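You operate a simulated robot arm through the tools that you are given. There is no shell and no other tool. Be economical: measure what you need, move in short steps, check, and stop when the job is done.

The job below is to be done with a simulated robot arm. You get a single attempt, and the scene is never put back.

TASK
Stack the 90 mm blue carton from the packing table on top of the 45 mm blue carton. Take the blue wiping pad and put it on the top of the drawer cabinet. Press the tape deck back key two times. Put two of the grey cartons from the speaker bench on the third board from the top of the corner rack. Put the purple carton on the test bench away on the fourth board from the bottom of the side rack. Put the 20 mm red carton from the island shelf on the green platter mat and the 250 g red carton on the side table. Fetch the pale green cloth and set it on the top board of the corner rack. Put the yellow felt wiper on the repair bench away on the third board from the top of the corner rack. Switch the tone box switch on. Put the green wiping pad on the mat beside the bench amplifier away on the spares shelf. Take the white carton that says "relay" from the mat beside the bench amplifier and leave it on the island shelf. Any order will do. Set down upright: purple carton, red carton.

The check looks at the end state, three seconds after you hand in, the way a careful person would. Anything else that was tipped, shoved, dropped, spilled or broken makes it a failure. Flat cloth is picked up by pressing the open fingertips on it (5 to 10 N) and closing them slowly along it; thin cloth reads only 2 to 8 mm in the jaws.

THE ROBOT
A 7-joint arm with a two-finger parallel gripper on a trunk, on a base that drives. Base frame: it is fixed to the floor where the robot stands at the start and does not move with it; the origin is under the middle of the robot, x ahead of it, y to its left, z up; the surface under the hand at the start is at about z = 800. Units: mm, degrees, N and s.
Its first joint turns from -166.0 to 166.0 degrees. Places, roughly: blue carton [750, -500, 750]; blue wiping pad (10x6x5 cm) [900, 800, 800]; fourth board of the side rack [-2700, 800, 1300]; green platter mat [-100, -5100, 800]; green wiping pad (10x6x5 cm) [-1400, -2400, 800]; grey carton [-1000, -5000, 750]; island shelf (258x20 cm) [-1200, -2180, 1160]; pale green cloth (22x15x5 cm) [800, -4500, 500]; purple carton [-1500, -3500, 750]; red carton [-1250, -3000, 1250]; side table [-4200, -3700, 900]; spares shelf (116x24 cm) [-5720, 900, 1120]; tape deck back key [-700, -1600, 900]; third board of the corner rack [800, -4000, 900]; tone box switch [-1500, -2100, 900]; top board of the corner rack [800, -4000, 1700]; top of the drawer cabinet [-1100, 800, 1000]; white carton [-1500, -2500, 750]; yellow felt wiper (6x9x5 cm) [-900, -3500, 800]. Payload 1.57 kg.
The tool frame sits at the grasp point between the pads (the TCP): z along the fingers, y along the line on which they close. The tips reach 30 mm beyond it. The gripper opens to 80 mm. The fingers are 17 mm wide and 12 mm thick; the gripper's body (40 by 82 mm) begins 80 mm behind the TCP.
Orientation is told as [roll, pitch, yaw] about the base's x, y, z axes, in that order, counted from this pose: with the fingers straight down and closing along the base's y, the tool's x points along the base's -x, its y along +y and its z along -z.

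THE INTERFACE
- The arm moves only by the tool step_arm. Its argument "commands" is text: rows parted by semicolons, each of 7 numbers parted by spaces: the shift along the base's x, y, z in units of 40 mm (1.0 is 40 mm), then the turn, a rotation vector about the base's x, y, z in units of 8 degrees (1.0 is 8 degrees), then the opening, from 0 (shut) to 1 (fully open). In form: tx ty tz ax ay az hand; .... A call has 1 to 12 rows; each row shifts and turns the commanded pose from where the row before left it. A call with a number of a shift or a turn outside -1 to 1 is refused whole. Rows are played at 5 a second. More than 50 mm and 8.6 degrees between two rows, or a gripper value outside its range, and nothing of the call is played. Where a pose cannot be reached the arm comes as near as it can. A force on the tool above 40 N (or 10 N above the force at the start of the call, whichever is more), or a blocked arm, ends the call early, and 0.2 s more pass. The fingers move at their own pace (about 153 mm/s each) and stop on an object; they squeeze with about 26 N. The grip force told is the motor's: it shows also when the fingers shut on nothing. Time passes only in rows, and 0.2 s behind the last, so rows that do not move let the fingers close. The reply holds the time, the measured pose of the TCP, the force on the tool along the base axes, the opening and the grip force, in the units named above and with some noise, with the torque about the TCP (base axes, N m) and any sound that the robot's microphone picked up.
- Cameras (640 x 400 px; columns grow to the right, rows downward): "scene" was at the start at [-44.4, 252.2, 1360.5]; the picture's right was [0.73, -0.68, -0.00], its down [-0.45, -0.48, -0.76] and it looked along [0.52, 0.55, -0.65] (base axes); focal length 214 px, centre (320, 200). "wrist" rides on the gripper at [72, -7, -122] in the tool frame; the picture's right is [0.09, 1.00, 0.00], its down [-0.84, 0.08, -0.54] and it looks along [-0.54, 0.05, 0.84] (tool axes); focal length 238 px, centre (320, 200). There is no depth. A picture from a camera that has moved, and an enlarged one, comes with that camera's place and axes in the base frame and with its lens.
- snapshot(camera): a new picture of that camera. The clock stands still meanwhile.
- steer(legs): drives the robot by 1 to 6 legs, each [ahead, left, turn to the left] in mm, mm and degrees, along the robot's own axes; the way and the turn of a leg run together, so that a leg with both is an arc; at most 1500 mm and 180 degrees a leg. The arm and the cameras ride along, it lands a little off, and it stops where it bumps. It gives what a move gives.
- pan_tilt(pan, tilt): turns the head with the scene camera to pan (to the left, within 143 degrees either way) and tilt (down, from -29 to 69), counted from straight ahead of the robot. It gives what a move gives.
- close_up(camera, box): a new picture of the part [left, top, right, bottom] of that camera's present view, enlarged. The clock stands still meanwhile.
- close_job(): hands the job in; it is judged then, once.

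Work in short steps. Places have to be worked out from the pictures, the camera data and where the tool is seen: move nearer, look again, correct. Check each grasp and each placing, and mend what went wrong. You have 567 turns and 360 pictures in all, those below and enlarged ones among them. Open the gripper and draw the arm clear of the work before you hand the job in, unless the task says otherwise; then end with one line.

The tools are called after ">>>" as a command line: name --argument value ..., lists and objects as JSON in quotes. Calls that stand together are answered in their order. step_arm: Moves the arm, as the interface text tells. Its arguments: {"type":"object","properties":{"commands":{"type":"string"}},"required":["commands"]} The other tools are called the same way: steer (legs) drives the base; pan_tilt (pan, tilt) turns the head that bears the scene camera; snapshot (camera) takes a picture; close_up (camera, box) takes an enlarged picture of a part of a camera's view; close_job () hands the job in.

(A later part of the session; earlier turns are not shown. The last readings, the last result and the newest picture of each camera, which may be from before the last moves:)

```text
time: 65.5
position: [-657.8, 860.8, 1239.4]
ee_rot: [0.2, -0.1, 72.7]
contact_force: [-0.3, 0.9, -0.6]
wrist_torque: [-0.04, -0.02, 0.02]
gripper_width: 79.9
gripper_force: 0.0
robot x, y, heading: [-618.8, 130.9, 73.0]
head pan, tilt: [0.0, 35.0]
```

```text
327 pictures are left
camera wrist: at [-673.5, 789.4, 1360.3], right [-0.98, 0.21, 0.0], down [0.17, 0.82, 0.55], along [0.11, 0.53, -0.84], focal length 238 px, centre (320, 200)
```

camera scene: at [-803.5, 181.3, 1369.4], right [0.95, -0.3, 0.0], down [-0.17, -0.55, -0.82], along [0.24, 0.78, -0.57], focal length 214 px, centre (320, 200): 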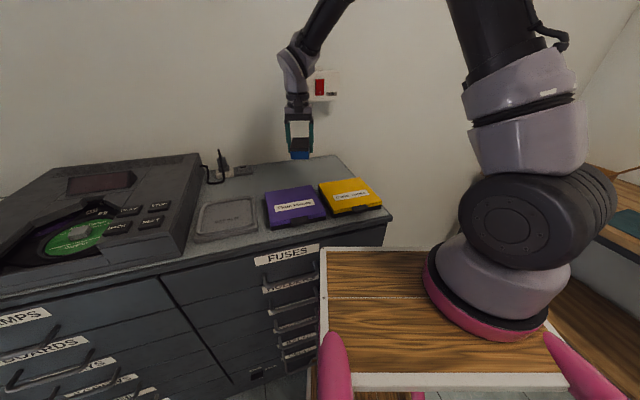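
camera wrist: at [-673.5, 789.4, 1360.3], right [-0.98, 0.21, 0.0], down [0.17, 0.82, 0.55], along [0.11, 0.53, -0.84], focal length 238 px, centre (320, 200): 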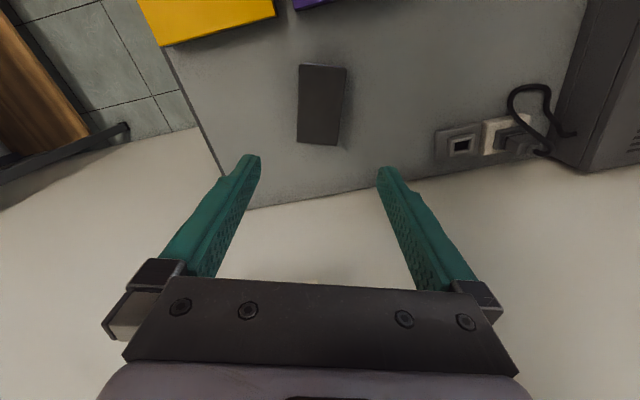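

Pad is set. I retract the arm, back off and turn to face the benches in -y.

>>> step_arm --commands ".65 -.6 .2 0 0 0 1;.65 -.6 .2 0 0 0 1;.65 -.6 .2 0 0 0 1;.65 -.6 .2 0 0 0 1;.65 -.6 .2 0 0 0 1;.65 -.6 .2 0 0 0 1;.65 -.6 0 0 0 0 1;0 -.7 0 0 0 0 1"

>>> steer --legs '[[-350, 0, 0], [0, 0, -82], [0, 0, -81]]'

>>> pan_tilt --pan 15 --tilt 15

>>> snapshot --camera "scene"

>>> pan_tilt --pan -55 --tilt 15

>>> snapshot --camera "scene"

```text
time: 67.3
position: [-474.8, 665.1, 1287.1]
ee_rot: [0.0, -0.3, 72.8]
contact_force: [0.0, 0.8, 0.0]
wrist_torque: [-0.05, -0.04, -0.01]
gripper_width: 80.3
gripper_force: 0.1
robot x, y, heading: [-614.8, 136.6, 72.6]
head pan, tilt: [0.0, 35.0]
```

```text
time: 68.0
position: [-474.6, 658.6, 1287.3]
ee_rot: [0.0, -0.4, 72.7]
contact_force: [0.1, -0.4, 0.2]
wrist_torque: [-0.01, -0.02, 0.01]
gripper_width: 80.2
gripper_force: 0.2
robot x, y, heading: [-618.6, 129.1, 72.6]
head pan, tilt: [0.0, 35.0]
stopped in leg 1: the robot was blocked; the commanded pose is now the measured one
```

```text
time: 68.8
position: [-475.3, 659.5, 1285.9]
ee_rot: [0.1, -0.4, 72.7]
contact_force: [-0.4, -0.2, -0.5]
wrist_torque: [0.01, 0.01, 0.03]
gripper_width: 79.9
gripper_force: 0.0
robot x, y, heading: [-614.3, 128.4, 72.8]
head pan, tilt: [15.0, 15.0]
```

```text
326 pictures are left
camera scene: at [-827.2, 185.7, 1401.3], right [1.0, -0.04, 0.0], down [-0.01, -0.26, -0.97], along [0.04, 0.96, -0.26], focal length 214 px, centre (320, 200)
```

scene: 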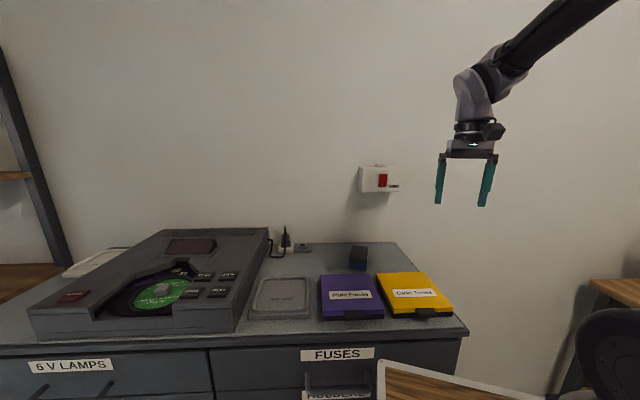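

```text
time: 70.3
position: [-476.0, 659.0, 1286.1]
ee_rot: [0.1, -0.2, 72.8]
contact_force: [0.2, -0.8, 0.0]
wrist_torque: [-0.02, -0.04, -0.02]
gripper_width: 80.1
gripper_force: 0.1
robot x, y, heading: [-617.8, 128.9, 72.5]
head pan, tilt: [-55.0, 15.0]
```

```text
325 pictures are left
camera scene: at [-742.2, 120.6, 1401.4], right [0.3, -0.95, 0.0], down [-0.25, -0.08, -0.97], along [0.92, 0.29, -0.26], focal length 214 px, centre (320, 200)
```

scene: 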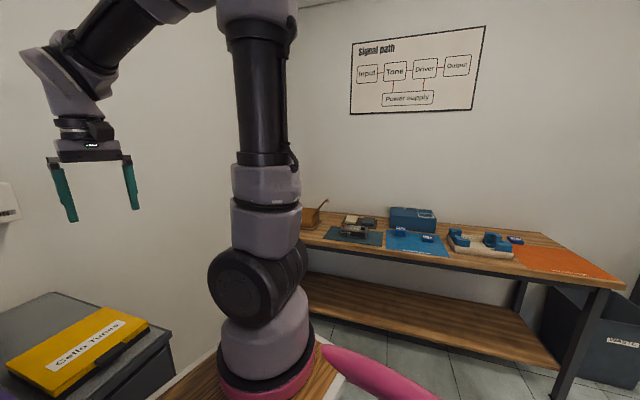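

Something is behind the robot; I look backward both sides.

>>> pan_tilt --pan -143 --tilt 35

>>> snapshot --camera "scene"

>>> pan_tilt --pan 140 --tilt 35

>>> snapshot --camera "scene"

```text
time: 71.9
position: [-476.0, 658.1, 1285.8]
ee_rot: [0.2, -0.4, 72.7]
contact_force: [0.3, 0.4, -0.1]
wrist_torque: [0.0, -0.02, -0.01]
gripper_width: 79.9
gripper_force: 0.0
robot x, y, heading: [-614.3, 128.9, 72.3]
head pan, tilt: [-143.0, 35.0]
```

```text
324 pictures are left
camera scene: at [-801.7, 9.4, 1369.4], right [-0.94, -0.34, 0.0], down [-0.19, 0.54, -0.82], along [0.27, -0.77, -0.57], focal length 214 px, centre (320, 200)
```

scene: 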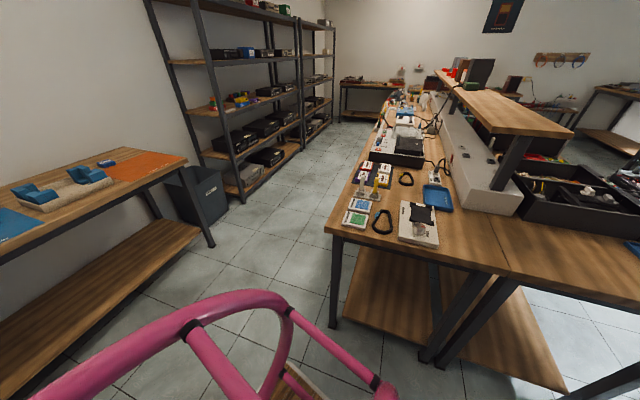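

```text
time: 75.8
position: [-475.7, 658.4, 1287.5]
ee_rot: [0.1, -0.3, 72.7]
contact_force: [0.0, 0.3, 0.1]
wrist_torque: [0.0, -0.02, -0.02]
gripper_width: 79.9
gripper_force: 0.1
robot x, y, heading: [-615.9, 130.2, 72.8]
head pan, tilt: [140.0, 35.0]
```

```text
323 pictures are left
camera scene: at [-905.5, 45.0, 1369.4], right [-0.54, 0.84, 0.0], down [0.48, 0.31, -0.82], along [-0.69, -0.44, -0.57], focal length 214 px, centre (320, 200)
```

scene: 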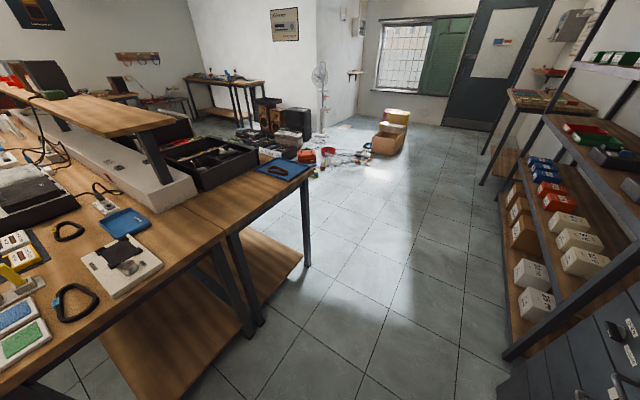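

The island end is near y=-570; the block is unclear. I try turning right in place a little.

>>> steer --legs '[[0, 0, -30]]'

```text
time: 77.6
position: [-231.3, 517.8, 1285.9]
ee_rot: [0.3, -0.4, 42.8]
contact_force: [-0.5, 0.1, 0.7]
wrist_torque: [0.01, 0.0, 0.02]
gripper_width: 80.2
gripper_force: 0.0
robot x, y, heading: [-616.5, 128.9, 42.6]
head pan, tilt: [140.0, 35.0]
```

Turning is free. I continue to turn right in place to face -y.

>>> steer --legs '[[0, 0, -60], [0, 0, -72]]'

>>> pan_tilt --pan 0 --tilt 30

>>> snapshot --camera "scene"

```text
time: 82.5
position: [-312.5, -317.9, 1286.2]
ee_rot: [0.1, -0.3, -50.0]
contact_force: [0.3, 0.5, 0.7]
wrist_torque: [0.01, 0.03, -0.01]
gripper_width: 80.2
gripper_force: 0.0
robot x, y, heading: [-678.7, 89.5, -50.0]
head pan, tilt: [140.0, 35.0]
stopped in leg 2: the robot was blocked; the commanded pose is now the measured one
```

```text
time: 84.8
position: [-312.5, -316.2, 1285.9]
ee_rot: [0.1, -0.3, -49.8]
contact_force: [-0.8, 0.5, 0.2]
wrist_torque: [-0.03, -0.03, 0.0]
gripper_width: 80.0
gripper_force: 0.1
robot x, y, heading: [-680.9, 90.9, -50.0]
head pan, tilt: [0.0, 30.0]
```

```text
322 pictures are left
camera scene: at [-544.2, 218.1, 1377.2], right [-0.77, -0.64, 0.0], down [-0.32, 0.38, -0.87], along [0.56, -0.66, -0.5], focal length 214 px, centre (320, 200)
```

scene: 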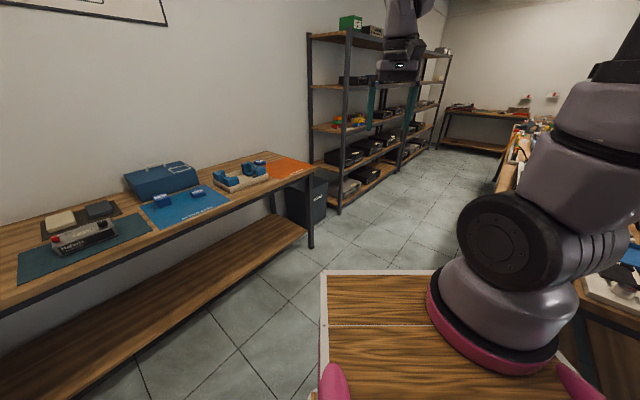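

The robot is about 840 x 460 mm; its rear corner met the cabinet. I move diagonally into the aisle, then turn to heading -90°.

>>> steer --legs '[[480, 420, 0], [0, 0, -40]]'

>>> pan_tilt --pan -40 --tilt 30

>>> snapshot --camera "scene"

```text
time: 90.2
position: [-29.6, -555.1, 1286.2]
ee_rot: [0.2, -0.4, -89.9]
contact_force: [0.4, -0.3, -0.5]
wrist_torque: [0.01, 0.01, -0.04]
gripper_width: 80.2
gripper_force: 0.1
robot x, y, heading: [-51.8, -3.1, -89.6]
head pan, tilt: [0.0, 30.0]
```

```text
time: 91.3
position: [-30.2, -554.3, 1285.8]
ee_rot: [0.1, -0.3, -89.9]
contact_force: [0.4, 1.1, -0.2]
wrist_torque: [0.0, -0.02, -0.02]
gripper_width: 79.6
gripper_force: 0.1
robot x, y, heading: [-50.3, -7.4, -90.1]
head pan, tilt: [-40.0, 30.0]
```

```text
321 pictures are left
camera scene: at [78.1, 23.2, 1377.2], right [-0.77, 0.64, 0.0], down [0.32, 0.38, -0.87], along [-0.56, -0.66, -0.5], focal length 214 px, centre (320, 200)
```

scene: 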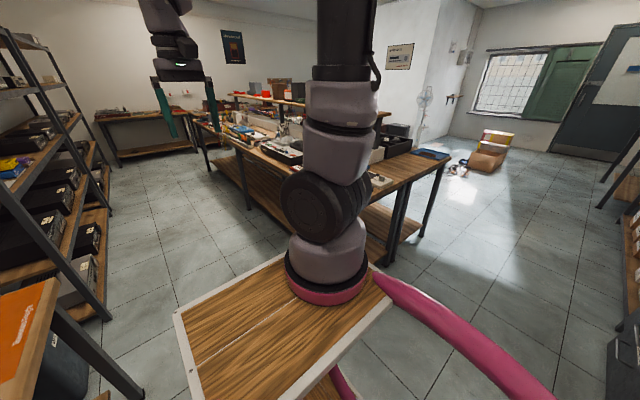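

Aisle clear. I drive 1300 mm along it and look right at the island.

>>> steer --legs '[[1300, 0, 0]]'

>>> pan_tilt --pan -75 --tilt 35

>>> snapshot --camera "scene"

>>> pan_tilt --pan -35 --tilt 30

>>> snapshot --camera "scene"

```text
time: 97.8
position: [-15.9, -1857.5, 1286.0]
ee_rot: [0.1, -0.2, -89.2]
contact_force: [-0.9, 0.5, 0.3]
wrist_torque: [0.05, -0.01, -0.02]
gripper_width: 80.0
gripper_force: 0.1
robot x, y, heading: [-40.5, -1310.7, -89.2]
head pan, tilt: [-40.0, 30.0]
```

```text
time: 98.8
position: [-15.7, -1857.5, 1286.2]
ee_rot: [0.1, -0.2, -89.1]
contact_force: [-0.1, -0.2, 0.2]
wrist_torque: [-0.02, 0.01, 0.05]
gripper_width: 80.0
gripper_force: 0.0
robot x, y, heading: [-45.8, -1314.4, -89.5]
head pan, tilt: [-75.0, 35.0]
```

```text
320 pictures are left
camera scene: at [57.7, -1232.5, 1369.4], right [-0.27, 0.96, 0.0], down [0.55, 0.16, -0.82], along [-0.79, -0.22, -0.57], focal length 214 px, centre (320, 200)
```

scene: 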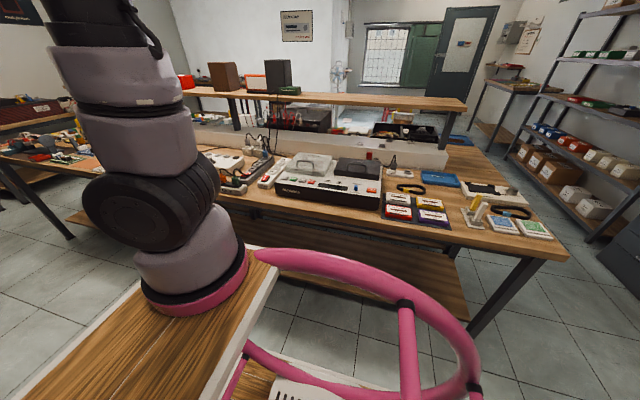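

```text
time: 99.9
position: [-15.8, -1858.1, 1286.4]
ee_rot: [0.1, -0.3, -89.2]
contact_force: [1.2, 0.0, -0.3]
wrist_torque: [-0.01, -0.01, -0.02]
gripper_width: 80.3
gripper_force: 0.0
robot x, y, heading: [-44.1, -1313.1, -89.3]
head pan, tilt: [-35.0, 30.0]
```

```text
319 pictures are left
camera scene: at [91.4, -1283.3, 1377.2], right [-0.83, 0.56, 0.0], down [0.28, 0.41, -0.87], along [-0.49, -0.71, -0.5], focal length 214 px, centre (320, 200)
```

scene: 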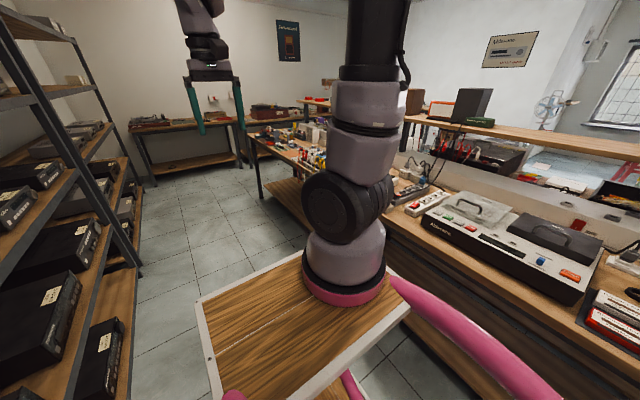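

The tape deck is in view; I enlarge it to read its keys.

>>> close_up --camera "scene" --box '[400, 170, 640, 320]'

```text
2.67 times, centred on (520, 245) of scene
camera zoom: at [91.4, -1283.3, 1377.2], right [-0.83, 0.56, 0.0], down [0.28, 0.41, -0.87], along [-0.49, -0.71, -0.5], focal length 572 px, centre (-213, 80)
```

zoom: 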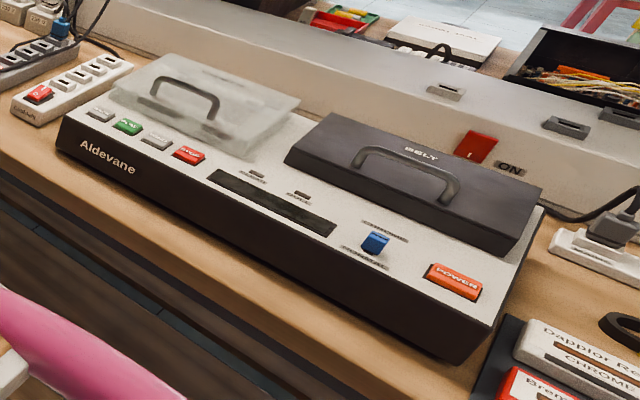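

Keys lie along x≈-730, y -1620…-1490. I bring the hand over them with the camera on the aisle side to read the labels.

>>> step_arm --commands "-.9 .35 -.1 0 0 -.95 0;-.9 .35 -.1 0 0 -.95 0;-.9 .35 -.1 0 0 -.95 0;-.9 .35 -.1 0 0 -.95 0;-.9 .35 -.1 0 0 -.95 0;-.9 .35 -.1 0 0 -.95 0;-.9 .35 -.1 0 0 -.95 0;-.9 .35 -.1 0 0 -.95 0;-.9 .35 -.1 0 0 -.95 0;-.9 .35 -.1 0 0 -.95 0;-.9 .35 -.1 0 0 -.95 0;-.9 .35 -.1 0 0 -.9 0"

>>> step_arm --commands "-.9 .35 -.8 0 0 0 0;-.9 .35 -.8 0 0 0 0;-.9 .35 -.8 0 0 0 0;-.9 .35 -.8 0 0 0 0;-.9 0 -.8 0 0 0 0;0 0 0 0 0 0 0"

>>> snapshot --camera "wrist"

```text
time: 102.5
position: [-447.3, -1689.8, 1239.2]
ee_rot: [0.1, -0.3, 179.9]
contact_force: [0.3, 0.0, 0.6]
wrist_torque: [0.01, 0.0, -0.02]
gripper_width: 0.0
gripper_force: 21.0
robot x, y, heading: [-46.9, -1312.0, -89.2]
head pan, tilt: [-35.0, 30.0]
```

```text
refused: row 1 steps farther than a row can; nothing moved
```

```text
317 pictures are left
camera wrist: at [-376.3, -1682.8, 1360.2], right [0.09, -1.0, 0.0], down [-0.83, -0.07, 0.55], along [-0.54, -0.05, -0.84], focal length 238 px, centre (320, 200)
```

wrist: 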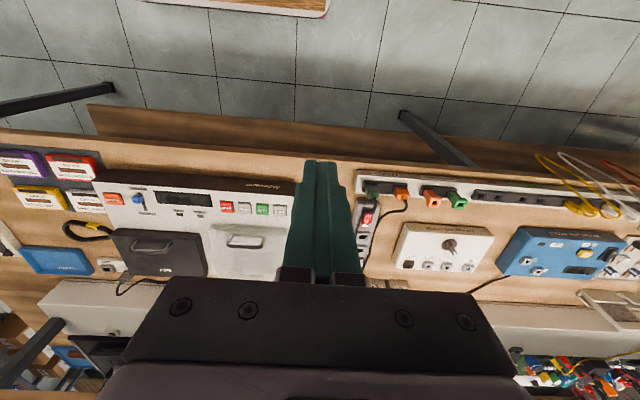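

Move lower and nearer to read labels.

>>> step_arm --commands "-.69 .43 -.57 0 0 0 0;-.69 .43 -.57 0 0 0 0;-.69 .43 -.57 0 0 0 0;-.69 .43 -.57 0 0 0 0;-.69 .43 -.57 0 0 0 0;-.69 .43 -.57 0 0 0 0;-.69 .43 -.57 0 0 0 0;0 0 0 0 0 0 0"

>>> close_up --camera "wrist" --box '[160, 80, 400, 230]'

```text
time: 104.3
position: [-641.0, -1570.8, 1077.6]
ee_rot: [0.1, -0.2, 179.9]
contact_force: [0.0, -0.5, 0.6]
wrist_torque: [0.0, 0.04, 0.0]
gripper_width: 0.0
gripper_force: 21.4
robot x, y, heading: [-43.8, -1313.4, -89.6]
head pan, tilt: [-35.0, 30.0]
```

```text
2.67 times, centred on (280, 155) of wrist
camera zoom: at [-569.8, -1563.7, 1198.9], right [0.09, -1.0, 0.0], down [-0.83, -0.08, 0.55], along [-0.54, -0.05, -0.84], focal length 636 px, centre (427, 320)
```

zoom: 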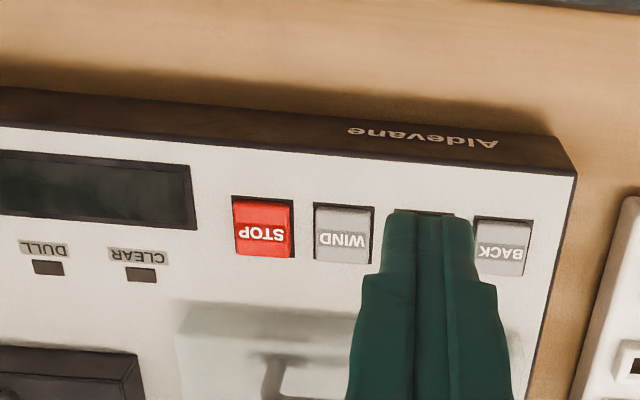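

The BACK key is the end one, at about (-719,-1618, ~893). I move the closed tips above it.

>>> step_arm --commands "-.49 -.3 -.74 0 0 0 0;-.49 -.3 -.74 0 0 0 0;-.49 -.3 -.74 0 0 0 0;-.49 -.3 -.7 0 0 0 0;0 0 0 0 0 0 0"

>>> close_up --camera "wrist" --box '[200, 80, 440, 230]'

```text
time: 105.5
position: [-720.5, -1618.4, 962.0]
ee_rot: [0.1, -0.3, 179.9]
contact_force: [0.7, 0.4, 0.1]
wrist_torque: [0.03, 0.0, 0.05]
gripper_width: 0.1
gripper_force: 21.7
robot x, y, heading: [-45.2, -1313.9, -89.1]
head pan, tilt: [-35.0, 30.0]
```

```text
2.67 times, centred on (320, 155) of wrist
camera zoom: at [-647.8, -1611.7, 1083.8], right [0.09, -1.0, 0.0], down [-0.83, -0.08, 0.55], along [-0.54, -0.05, -0.84], focal length 636 px, centre (320, 320)
```

zoom: 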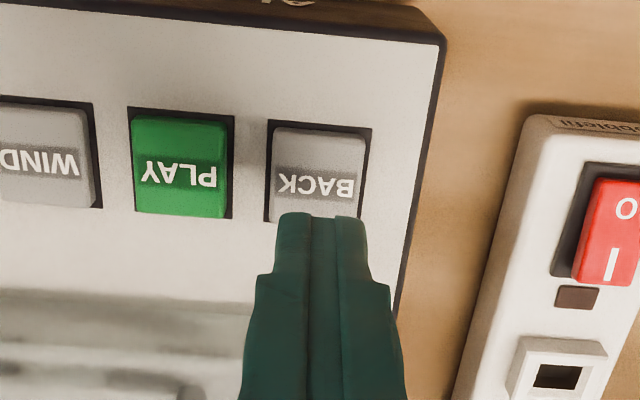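

Lined up; +4 mm in x and descend toward the key.

>>> step_arm --commands ".1 .02 -.35 0 0 0 0;0 0 -.25 0 0 0 0;0 0 0 0 0 0 0"

>>> step_arm --commands "0 0 -.06 0 0 0 0;0 0 -.06 0 0 0 0;0 0 0 0 0 0 0"

```text
time: 106.3
position: [-713.9, -1618.1, 938.4]
ee_rot: [0.1, -0.4, 180.0]
contact_force: [0.1, 0.5, 1.2]
wrist_torque: [0.01, 0.01, 0.0]
gripper_width: 0.1
gripper_force: 21.6
robot x, y, heading: [-48.0, -1311.9, -89.5]
head pan, tilt: [-35.0, 30.0]
```

```text
time: 107.1
position: [-715.2, -1616.1, 933.5]
ee_rot: [0.2, -0.3, 180.0]
contact_force: [-0.6, 0.4, 0.2]
wrist_torque: [0.0, -0.06, 0.04]
gripper_width: 0.1
gripper_force: 21.3
robot x, y, heading: [-43.8, -1309.6, -89.5]
head pan, tilt: [-35.0, 30.0]
```

>>> close_up --camera "wrist" --box '[240, 100, 400, 200]'

>>> step_arm --commands "0 0 -.06 0 0 0 0;0 0 -.06 0 0 0 0;0 0 0 0 0 0 0"

```text
4.00 times, centred on (320, 150) of wrist
camera zoom: at [-644.0, -1610.6, 1055.1], right [0.09, -1.0, 0.0], down [-0.83, -0.08, 0.55], along [-0.54, -0.05, -0.84], focal length 953 px, centre (320, 400)
```

zoom: 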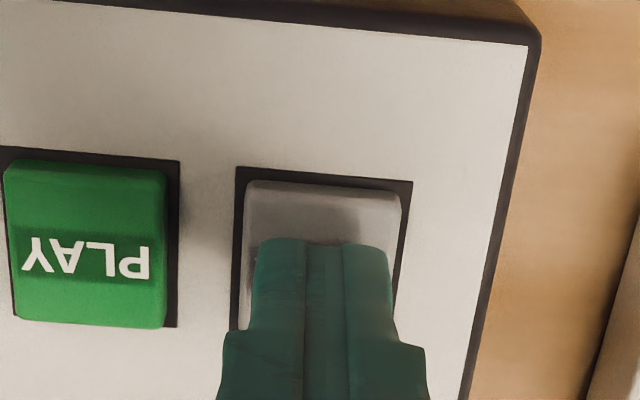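

```text
time: 107.9
position: [-715.8, -1617.4, 929.5]
ee_rot: [0.1, -0.3, 180.0]
contact_force: [-0.3, 0.4, 0.0]
wrist_torque: [0.01, -0.03, 0.0]
gripper_width: 0.0
gripper_force: 21.7
robot x, y, heading: [-45.6, -1310.2, -89.4]
head pan, tilt: [-35.0, 30.0]
```

Tip is over the key. Continue down.

>>> step_arm --commands "0 0 -.05 0 0 0 0;0 0 -.05 0 0 0 0"

>>> step_arm --commands "0 0 -.05 0 0 0 0;0 0 -.05 0 0 0 0"

>>> step_arm --commands "0 0 -.05 0 0 0 0;0 0 0 0 0 0 0"

```text
time: 108.5
position: [-716.3, -1617.9, 923.8]
ee_rot: [0.1, -0.3, 179.9]
contact_force: [0.7, -0.9, 1.3]
wrist_torque: [-0.02, -0.04, -0.02]
gripper_width: 0.0
gripper_force: 21.3
robot x, y, heading: [-44.6, -1312.8, -89.5]
head pan, tilt: [-35.0, 30.0]
heard: click
```

```text
time: 109.1
position: [-715.7, -1616.4, 921.4]
ee_rot: [0.1, -0.3, 179.8]
contact_force: [3.2, -3.0, 12.6]
wrist_torque: [-0.07, -0.11, 0.01]
gripper_width: 0.0
gripper_force: 21.2
robot x, y, heading: [-43.6, -1309.7, -89.4]
head pan, tilt: [-35.0, 30.0]
```

```text
time: 109.7
position: [-715.7, -1616.0, 919.7]
ee_rot: [0.1, -0.4, 180.0]
contact_force: [3.1, -3.5, 30.2]
wrist_torque: [-0.06, -0.24, -0.01]
gripper_width: 0.2
gripper_force: 21.2
robot x, y, heading: [-45.1, -1311.8, -89.5]
head pan, tilt: [-35.0, 30.0]
```

First press clicked. Lift 14 mm fully, then press again until a click.

>>> step_arm --commands "0 0 .15 0 0 0 0;0 0 .25 0 0 0 0;0 0 0 0 0 0 0"

>>> step_arm --commands "0 0 -.15 0 0 0 0;0 0 -.08 0 0 0 0;0 0 -.06 0 0 0 0;0 0 -.05 0 0 0 0;0 0 0 0 0 0 0"

```text
time: 110.5
position: [-714.7, -1617.2, 933.9]
ee_rot: [0.0, -0.1, 179.9]
contact_force: [-0.2, 0.4, 0.2]
wrist_torque: [-0.02, 0.0, 0.02]
gripper_width: 0.1
gripper_force: 20.9
robot x, y, heading: [-43.0, -1312.2, -89.4]
head pan, tilt: [-35.0, 30.0]
```

```text
time: 111.7
position: [-716.3, -1616.1, 922.3]
ee_rot: [0.0, -0.2, 179.9]
contact_force: [4.2, 1.8, 13.6]
wrist_torque: [0.03, -0.12, 0.03]
gripper_width: 0.1
gripper_force: 21.3
robot x, y, heading: [-42.9, -1311.2, -89.3]
head pan, tilt: [-35.0, 30.0]
heard: click
```

Two clicks. I lift, pull the hand back over the aisle side and drive on along the island.

>>> step_arm --commands "0 0 .9 0 0 0 0;0 0 1 0 0 0 0;.6 0 .95 0 0 0 0;.6 0 .95 0 0 0 0;.6 0 .95 0 0 0 0;.6 0 .95 0 0 0 0;.6 0 .95 0 0 0 1;.6 0 .95 0 0 0 1;.6 0 .5 0 0 0 1"

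>>> steer --legs '[[1400, 0, 0]]'

>>> pan_tilt --pan -80 --tilt 30

>>> snapshot --camera "scene"

>>> pan_tilt --pan -20 --tilt 30

>>> snapshot --camera "scene"

```text
time: 113.7
position: [-547.0, -1617.7, 1243.6]
ee_rot: [-0.1, -0.2, 179.9]
contact_force: [-0.8, 0.0, 0.6]
wrist_torque: [0.06, -0.07, 0.0]
gripper_width: 80.1
gripper_force: 0.1
robot x, y, heading: [-48.8, -1312.8, -89.3]
head pan, tilt: [-35.0, 30.0]
```

```text
time: 120.7
position: [-533.6, -3022.6, 1243.4]
ee_rot: [0.1, -0.3, 179.8]
contact_force: [0.1, 0.3, 0.3]
wrist_torque: [-0.01, 0.01, 0.04]
gripper_width: 80.0
gripper_force: 0.0
robot x, y, heading: [-26.9, -2719.4, -89.5]
head pan, tilt: [-35.0, 30.0]
```

```text
time: 121.8
position: [-534.7, -3023.6, 1244.7]
ee_rot: [0.0, -0.3, 179.8]
contact_force: [-0.2, 0.0, -0.5]
wrist_torque: [0.03, -0.05, -0.03]
gripper_width: 80.0
gripper_force: 0.0
robot x, y, heading: [-27.7, -2716.7, -89.3]
head pan, tilt: [-80.0, 30.0]
```

```text
313 pictures are left
camera scene: at [67.9, -2632.7, 1377.2], right [-0.18, 0.98, 0.0], down [0.49, 0.09, -0.87], along [-0.85, -0.16, -0.5], focal length 214 px, centre (320, 200)
```

scene: 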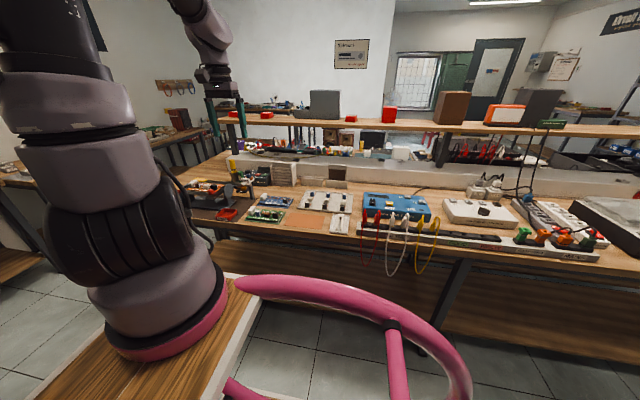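

```text
time: 123.1
position: [-534.5, -3023.4, 1243.9]
ee_rot: [0.1, -0.3, 179.7]
contact_force: [-0.9, 0.1, 0.9]
wrist_torque: [-0.03, 0.0, 0.02]
gripper_width: 80.2
gripper_force: 0.0
robot x, y, heading: [-30.3, -2721.3, -89.4]
head pan, tilt: [-20.0, 30.0]
```

```text
312 pictures are left
camera scene: at [126.6, -2701.4, 1377.2], right [-0.94, 0.33, 0.0], down [0.17, 0.47, -0.87], along [-0.29, -0.82, -0.5], focal length 214 px, centre (320, 200)
```

scene: 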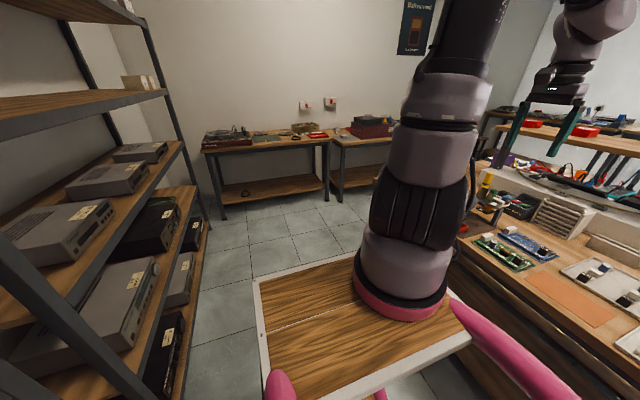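

I enlarge the island shelf to find the red cartons.

>>> pan_tilt --pan -95 --tilt 12

>>> close_up --camera "scene" --box '[0, 100, 400, 350]'

>>> close_up --camera "scene" --box '[340, 100, 640, 300]'

```text
time: 124.6
position: [-533.9, -3022.1, 1244.1]
ee_rot: [0.0, -0.2, 179.9]
contact_force: [0.3, 0.0, -0.4]
wrist_torque: [-0.04, 0.0, -0.01]
gripper_width: 79.9
gripper_force: 0.0
robot x, y, heading: [-31.1, -2720.3, -89.7]
head pan, tilt: [-95.0, 12.0]
```

```text
1.60 times, centred on (200, 225) of scene
camera zoom: at [63.9, -2608.9, 1406.3], right [0.08, 1.0, 0.0], down [0.21, -0.02, -0.98], along [-0.98, 0.08, -0.21], focal length 343 px, centre (512, 160)
```

zoom: 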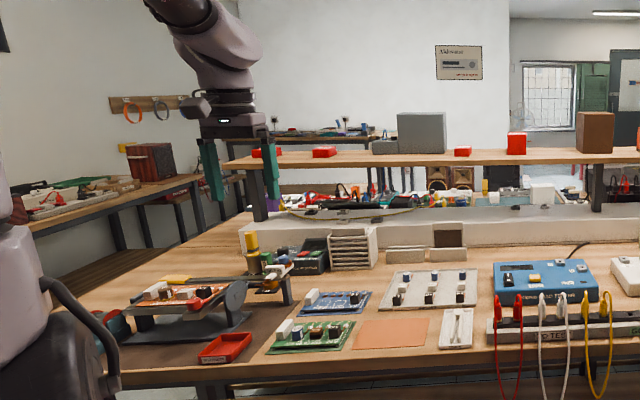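

```text
2.00 times, centred on (490, 200) of scene
camera zoom: at [63.9, -2608.9, 1406.3], right [0.08, 1.0, 0.0], down [0.21, -0.02, -0.98], along [-0.98, 0.08, -0.21], focal length 429 px, centre (-20, 200)
```

zoom: 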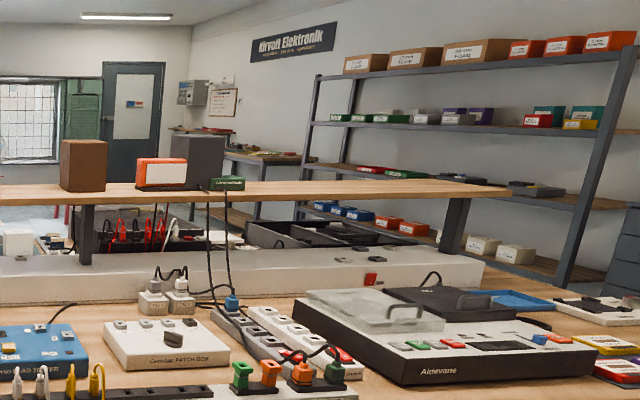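

Several red boxes stand on the shelf (y≈-2490, -2690, -3190, -3390). I sidle toward the bench and raise the hand to read them with the wrist camera.

>>> step_arm --commands "0 0 1 0 0 0 1;0 0 1 0 0 0 1;0 0 1 0 0 0 1;0 0 1 0 0 0 1"

>>> steer --legs '[[0, -270, 0]]'

>>> snapshot --camera "wrist"

```text
time: 125.6
position: [-535.2, -3023.9, 1403.0]
ee_rot: [0.1, -0.2, 179.7]
contact_force: [0.0, 0.0, 0.6]
wrist_torque: [0.0, -0.02, 0.0]
gripper_width: 80.0
gripper_force: 0.1
robot x, y, heading: [-28.7, -2719.8, -89.7]
head pan, tilt: [-95.0, 12.0]
```

```text
time: 127.5
position: [-803.9, -3025.6, 1402.2]
ee_rot: [0.2, -0.5, 179.8]
contact_force: [-0.1, -0.4, -0.5]
wrist_torque: [0.0, 0.0, -0.02]
gripper_width: 80.1
gripper_force: 0.0
robot x, y, heading: [-299.2, -2721.9, -89.6]
head pan, tilt: [-95.0, 12.0]
```

```text
309 pictures are left
camera wrist: at [-732.7, -3018.7, 1524.5], right [0.09, -1.0, 0.0], down [-0.83, -0.07, 0.55], along [-0.54, -0.05, -0.84], focal length 238 px, centre (320, 200)
```

wrist: 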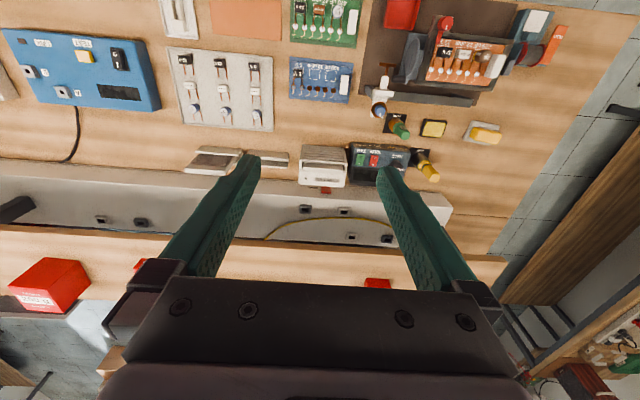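

I enlarge the tall red box and look at the others by moving the hand.

>>> close_up --camera "wrist" --box '[0, 220, 160, 320]'

>>> step_arm --commands "-.9 0 .2 0 0 0 1;-.9 0 .2 0 0 0 1;-.9 0 .2 0 0 0 1;-.9 0 .2 0 0 0 1;0 0 0 0 0 0 1"

>>> snapshot --camera "wrist"

```text
4.00 times, centred on (80, 270) of wrist
camera zoom: at [-732.7, -3018.7, 1524.5], right [0.09, -1.0, 0.0], down [-0.83, -0.07, 0.55], along [-0.54, -0.05, -0.84], focal length 953 px, centre (1280, -80)
```

zoom: 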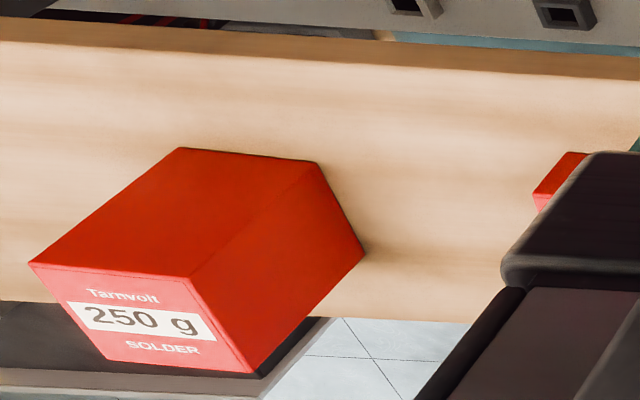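

```text
time: 128.7
position: [-949.4, -3024.9, 1433.8]
ee_rot: [0.2, -0.4, 179.8]
contact_force: [1.0, 0.2, 0.7]
wrist_torque: [-0.01, 0.05, 0.01]
gripper_width: 80.1
gripper_force: 0.1
robot x, y, heading: [-298.2, -2720.2, -89.3]
head pan, tilt: [-95.0, 12.0]
```

```text
307 pictures are left
camera wrist: at [-877.4, -3019.5, 1556.2], right [0.09, -1.0, 0.0], down [-0.83, -0.07, 0.55], along [-0.54, -0.05, -0.84], focal length 238 px, centre (320, 200)
```

wrist: 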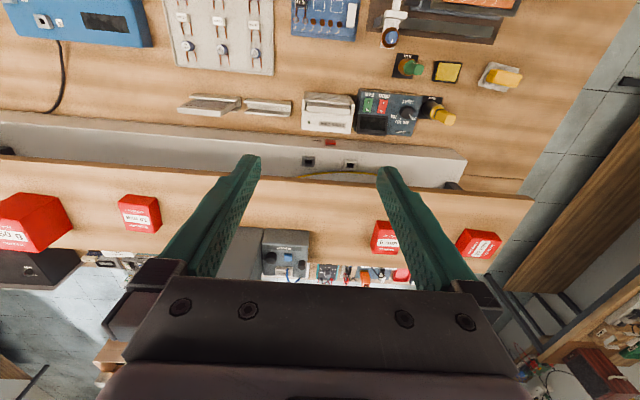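

Labels are on the tops. I enlarge the three smaller ones.

>>> close_up --camera "wrist" --box '[100, 180, 180, 240]'

>>> close_up --camera "wrist" --box '[360, 205, 520, 275]'

```text
6.67 times, centred on (140, 210) of wrist
camera zoom: at [-877.4, -3019.5, 1556.2], right [0.09, -1.0, 0.0], down [-0.83, -0.07, 0.55], along [-0.54, -0.05, -0.84], focal length 1589 px, centre (1520, 133)
```

zoom: 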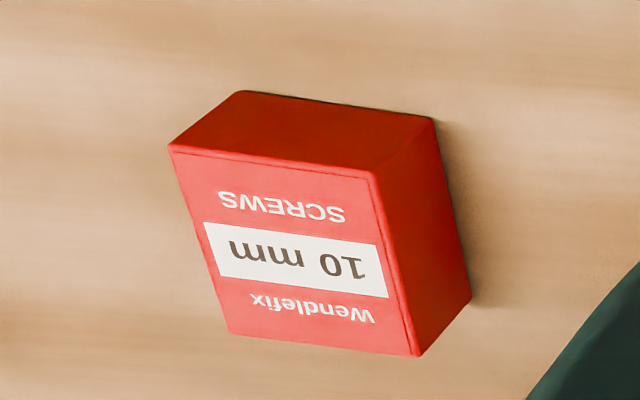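

```text
4.00 times, centred on (440, 240) of wrist
camera zoom: at [-877.4, -3019.5, 1556.2], right [0.09, -1.0, 0.0], down [-0.83, -0.07, 0.55], along [-0.54, -0.05, -0.84], focal length 953 px, centre (-160, 40)
```

zoom: 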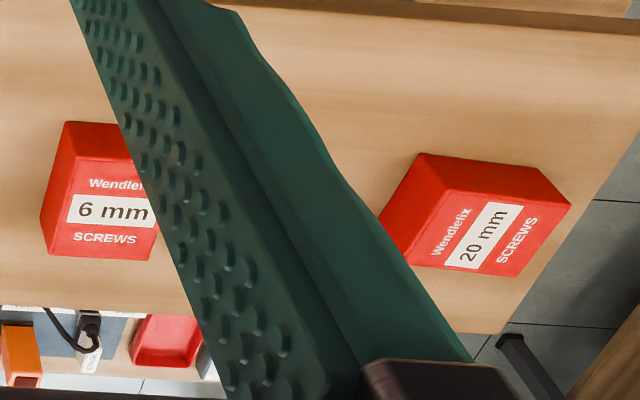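

The 20 mm red carton is at the south end of the shelf, about (-1180,-3370). I drive 430 mm on and look from above.

>>> steer --legs '[[430, 0, 0]]'

>>> step_arm --commands "-.9 .5 0 0 0 0 1;-.9 .5 0 0 0 0 1;-.5 .3 0 0 0 0 1;0 0 0 0 0 0 1"

>>> snapshot --camera "wrist"

```text
time: 131.3
position: [-945.4, -3458.9, 1435.4]
ee_rot: [0.2, -0.3, 179.8]
contact_force: [0.6, -0.1, 0.1]
wrist_torque: [-0.02, -0.01, -0.04]
gripper_width: 80.1
gripper_force: 0.0
robot x, y, heading: [-298.0, -3153.4, -89.7]
head pan, tilt: [-95.0, 12.0]
```

```text
time: 132.3
position: [-1037.2, -3405.7, 1434.9]
ee_rot: [0.1, -0.3, 179.8]
contact_force: [-0.4, 0.5, -0.3]
wrist_torque: [0.02, -0.03, 0.0]
gripper_width: 80.2
gripper_force: 0.1
robot x, y, heading: [-296.2, -3153.5, -89.6]
head pan, tilt: [-95.0, 12.0]
```

```text
304 pictures are left
camera wrist: at [-966.1, -3400.1, 1556.2], right [0.09, -1.0, 0.0], down [-0.83, -0.07, 0.55], along [-0.54, -0.05, -0.84], focal length 238 px, centre (320, 200)
```

wrist: 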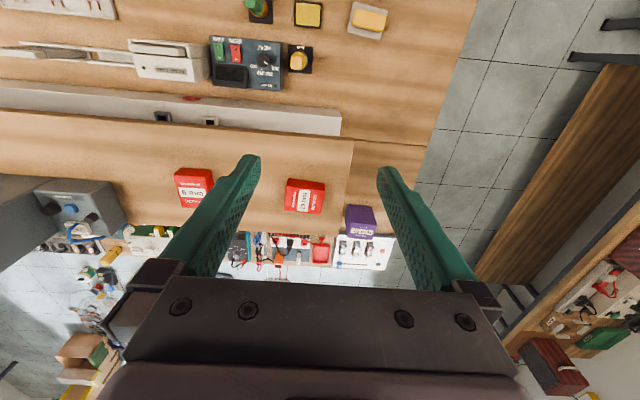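

I enlarge to measure the carton.

>>> close_up --camera "wrist" --box '[260, 155, 356, 235]'

```text
5.00 times, centred on (308, 195) of wrist
camera zoom: at [-966.1, -3400.1, 1556.2], right [0.09, -1.0, 0.0], down [-0.83, -0.07, 0.55], along [-0.54, -0.05, -0.84], focal length 1192 px, centre (380, 225)
```

zoom: 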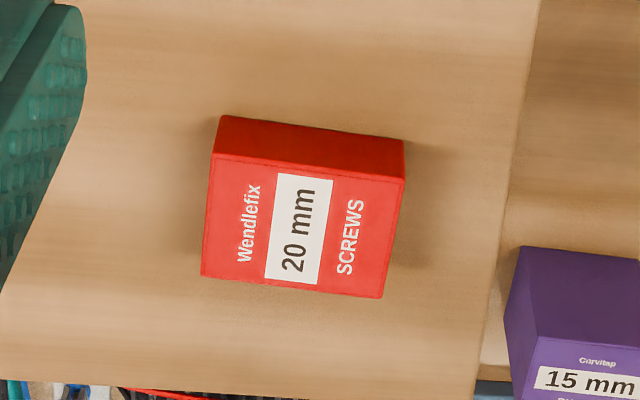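

Carton: 53 x 68 x ~30 mm, centre (-1206,-3393), turned about -3°. I turn the hand 87° to close along x and go above it.

>>> step_arm --commands "-.352 .027 -.3 0 0 .906 1;-.352 .027 -.3 0 0 .906 1;-.352 .027 -.3 0 0 .906 1;-.352 .027 -.3 0 0 .906 1;-.352 .027 -.3 0 0 .906 1;-.352 .027 -.3 0 0 .906 1;-.352 .027 -.3 0 0 .906 1;-.352 .027 -.3 0 0 .906 1;-.352 .027 -.3 0 0 .906 1;-.352 .027 -.3 0 0 .906 1;-.352 .027 -.3 0 0 .906 1;-.352 .027 -.3 0 0 .906 1"

>>> step_arm --commands "0 0 0 0 0 0 1"

>>> snapshot --camera "wrist"

```text
time: 134.9
position: [-1150.4, -3498.2, 1258.2]
ee_rot: [0.0, -0.4, -96.7]
contact_force: [-0.1, 0.3, -0.2]
wrist_torque: [-0.04, -0.03, 0.0]
gripper_width: 80.1
gripper_force: 0.0
out of reach, approached as far as the arm can: row 5, 6, 7, 8, 9, 10, 11, 12
robot x, y, heading: [-298.3, -3151.2, -89.7]
head pan, tilt: [-95.0, 12.0]
```

```text
time: 135.3
position: [-1150.7, -3498.8, 1257.6]
ee_rot: [0.0, -0.5, -96.8]
contact_force: [0.3, -0.4, 0.2]
wrist_torque: [0.01, 0.0, 0.03]
gripper_width: 80.3
gripper_force: 0.1
robot x, y, heading: [-293.7, -3157.4, -89.5]
head pan, tilt: [-95.0, 12.0]
```

```text
302 pictures are left
camera wrist: at [-1149.2, -3424.8, 1378.7], right [1.0, -0.03, 0.0], down [-0.02, -0.84, 0.55], along [-0.02, -0.55, -0.84], focal length 238 px, centre (320, 200)
```

wrist: 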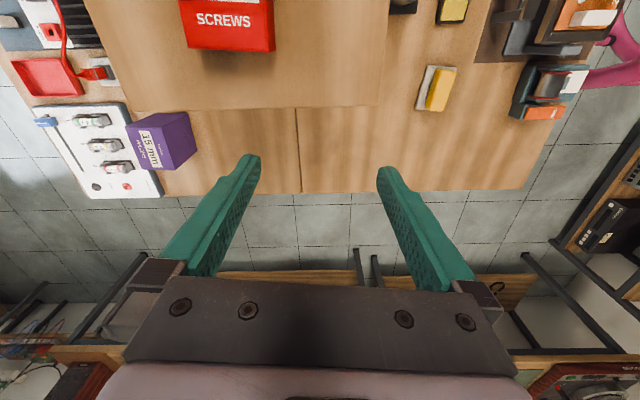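

Slightly out of reach. I drive ahead 190 and right 40 to be squarely opposite; first back the hand off to a known pose.

>>> step_arm --commands ".8 .5 .5 0 0 0 1;.8 .5 .5 0 0 0 1;0 0 0 0 0 0 1"

>>> steer --legs '[[190, -40, 0]]'

```text
time: 136.1
position: [-1086.0, -3458.4, 1298.2]
ee_rot: [0.0, -0.4, -96.8]
contact_force: [0.0, 0.5, -0.2]
wrist_torque: [0.01, 0.01, 0.03]
gripper_width: 80.4
gripper_force: 0.0
robot x, y, heading: [-297.2, -3158.7, -89.6]
head pan, tilt: [-95.0, 12.0]
```

```text
time: 137.7
position: [-1125.7, -3646.8, 1296.8]
ee_rot: [0.0, -0.4, -96.8]
contact_force: [0.2, 0.2, 0.3]
wrist_torque: [0.02, 0.04, 0.0]
gripper_width: 79.7
gripper_force: 0.1
robot x, y, heading: [-335.3, -3348.2, -89.7]
head pan, tilt: [-95.0, 12.0]
```

>>> step_arm --commands "-.286 .907 0 0 0 .068 1;-.286 .907 0 0 0 .068 1;-.286 .907 0 0 0 .068 1;-.286 .907 0 0 0 .068 1;-.286 .907 0 0 0 .068 1;-.286 .907 0 0 0 .068 1;-.286 .907 0 0 0 .068 1;0 0 0 0 0 0 1"

>>> snapshot --camera "wrist"

```text
time: 139.5
position: [-1169.4, -3423.2, 1294.8]
ee_rot: [-0.1, -0.4, -93.2]
contact_force: [0.7, 0.6, 0.2]
wrist_torque: [-0.01, 0.0, -0.01]
gripper_width: 80.0
gripper_force: 0.0
out of reach, approached as far as the arm can: row 5, 6, 7
robot x, y, heading: [-336.7, -3344.4, -89.5]
head pan, tilt: [-95.0, 12.0]
```

```text
301 pictures are left
camera wrist: at [-1172.9, -3349.2, 1416.3], right [1.0, 0.04, 0.0], down [0.03, -0.84, 0.55], along [0.02, -0.55, -0.84], focal length 238 px, centre (320, 200)
```

wrist: 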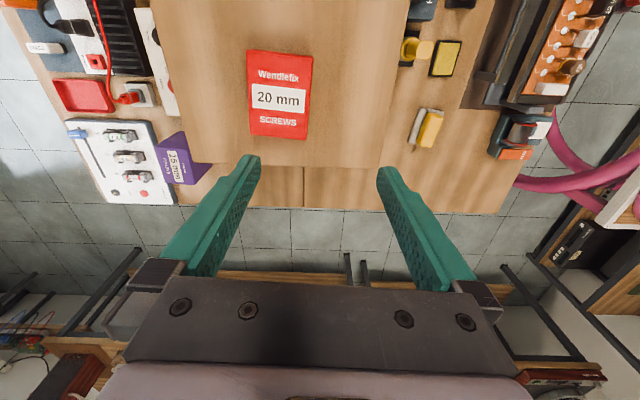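

Reach is shorter at this height; I lower to about 1235 and try again toward the carton.

>>> step_arm --commands "0 0 -.75 0 0 0 1;0 0 -.75 0 0 0 1;-.4 .4 0 0 0 0 1;-.4 .4 0 0 0 0 1;0 0 0 0 0 0 1"

```text
time: 140.7
position: [-1192.3, -3420.9, 1239.5]
ee_rot: [0.0, -0.4, -93.1]
contact_force: [0.0, 0.4, 0.5]
wrist_torque: [-0.02, 0.01, -0.05]
gripper_width: 80.0
gripper_force: 0.0
out of reach, approached as far as the arm can: row 1, 2, 3, 4
robot x, y, heading: [-335.9, -3342.0, -89.6]
head pan, tilt: [-95.0, 12.0]
```

Nearly there. I shift the robot 35 mm closer.

>>> step_arm --commands ".5 0 .6 0 0 0 1;0 0 0 0 0 0 1"

>>> steer --legs '[[0, -40, 0]]'

```text
time: 141.3
position: [-1169.9, -3420.6, 1263.3]
ee_rot: [0.1, -0.4, -93.1]
contact_force: [0.6, -0.6, 0.0]
wrist_torque: [0.02, 0.0, 0.01]
gripper_width: 80.2
gripper_force: 0.0
robot x, y, heading: [-334.9, -3345.0, -89.8]
head pan, tilt: [-95.0, 12.0]
```

```text
time: 142.2
position: [-1211.0, -3420.5, 1264.2]
ee_rot: [0.1, -0.4, -93.1]
contact_force: [-0.2, -0.5, 0.9]
wrist_torque: [0.01, -0.01, 0.01]
gripper_width: 80.1
gripper_force: 0.0
robot x, y, heading: [-378.2, -3342.7, -89.9]
head pan, tilt: [-95.0, 12.0]
```

>>> step_arm --commands ".1 .7 -.4 0 0 0 1;0 0 -.2 0 0 0 1;0 0 0 0 0 0 1"

>>> snapshot --camera "wrist"

```text
time: 143.0
position: [-1207.8, -3392.7, 1239.5]
ee_rot: [0.0, -0.5, -93.1]
contact_force: [0.3, 0.3, 0.9]
wrist_torque: [0.0, -0.04, 0.0]
gripper_width: 80.0
gripper_force: 0.0
robot x, y, heading: [-373.6, -3344.3, -89.9]
head pan, tilt: [-95.0, 12.0]
```

```text
300 pictures are left
camera wrist: at [-1211.1, -3319.8, 1360.5], right [1.0, 0.04, 0.0], down [0.03, -0.84, 0.55], along [0.02, -0.55, -0.84], focal length 238 px, centre (320, 200)
```

wrist: 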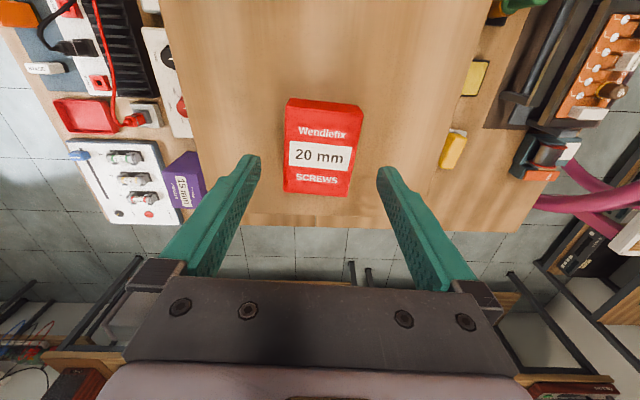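

Centred. I descend to about 1199.

>>> step_arm --commands "0 .05 -.5 0 0 0 1;0 0 -.5 0 0 0 1;0 0 0 0 0 0 1"

>>> snapshot --camera "wrist"

```text
time: 143.8
position: [-1207.2, -3389.7, 1199.4]
ee_rot: [0.0, -0.4, -93.1]
contact_force: [0.3, 0.9, -0.6]
wrist_torque: [0.0, 0.0, -0.01]
gripper_width: 79.9
gripper_force: 0.0
robot x, y, heading: [-373.9, -3342.5, -89.6]
head pan, tilt: [-95.0, 12.0]
```

```text
299 pictures are left
camera wrist: at [-1210.8, -3317.4, 1320.4], right [1.0, 0.04, 0.0], down [0.03, -0.84, 0.55], along [0.02, -0.55, -0.84], focal length 238 px, centre (320, 200)
```

wrist: 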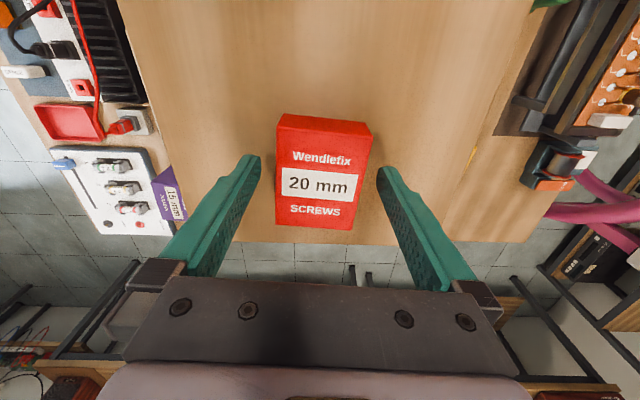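

Fingers straddle it with tips low enough. Close.

>>> step_arm --commands "0 0 -.06 0 0 0 1;0 0 0 0 0 0 0;0 0 0 0 0 0 0;0 0 0 0 0 0 0"

>>> step_arm --commands "0 0 .3 0 0 0 0;0 0 .7 0 0 0 0;0 0 .7 0 0 0 0"

>>> snapshot --camera "wrist"

```text
time: 144.8
position: [-1206.4, -3390.9, 1197.5]
ee_rot: [0.1, -0.4, -93.3]
contact_force: [0.2, -0.3, -0.5]
wrist_torque: [0.03, 0.01, 0.03]
gripper_width: 54.4
gripper_force: 25.7
robot x, y, heading: [-377.8, -3346.5, -89.9]
head pan, tilt: [-95.0, 12.0]
```

```text
time: 145.6
position: [-1207.1, -3389.5, 1264.9]
ee_rot: [0.1, -0.4, -93.3]
contact_force: [1.0, 0.4, -0.3]
wrist_torque: [-0.02, 0.0, 0.01]
gripper_width: 54.5
gripper_force: 25.9
robot x, y, heading: [-374.4, -3344.0, -89.6]
head pan, tilt: [-95.0, 12.0]
```

```text
298 pictures are left
camera wrist: at [-1210.5, -3317.4, 1386.4], right [1.0, 0.04, 0.0], down [0.03, -0.84, 0.55], along [0.02, -0.55, -0.84], focal length 238 px, centre (320, 200)
```

wrist: 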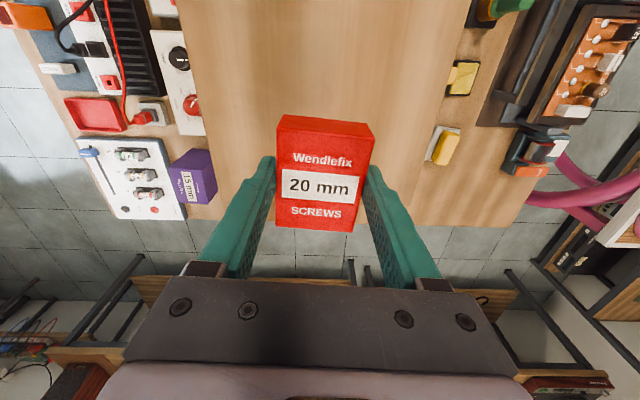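

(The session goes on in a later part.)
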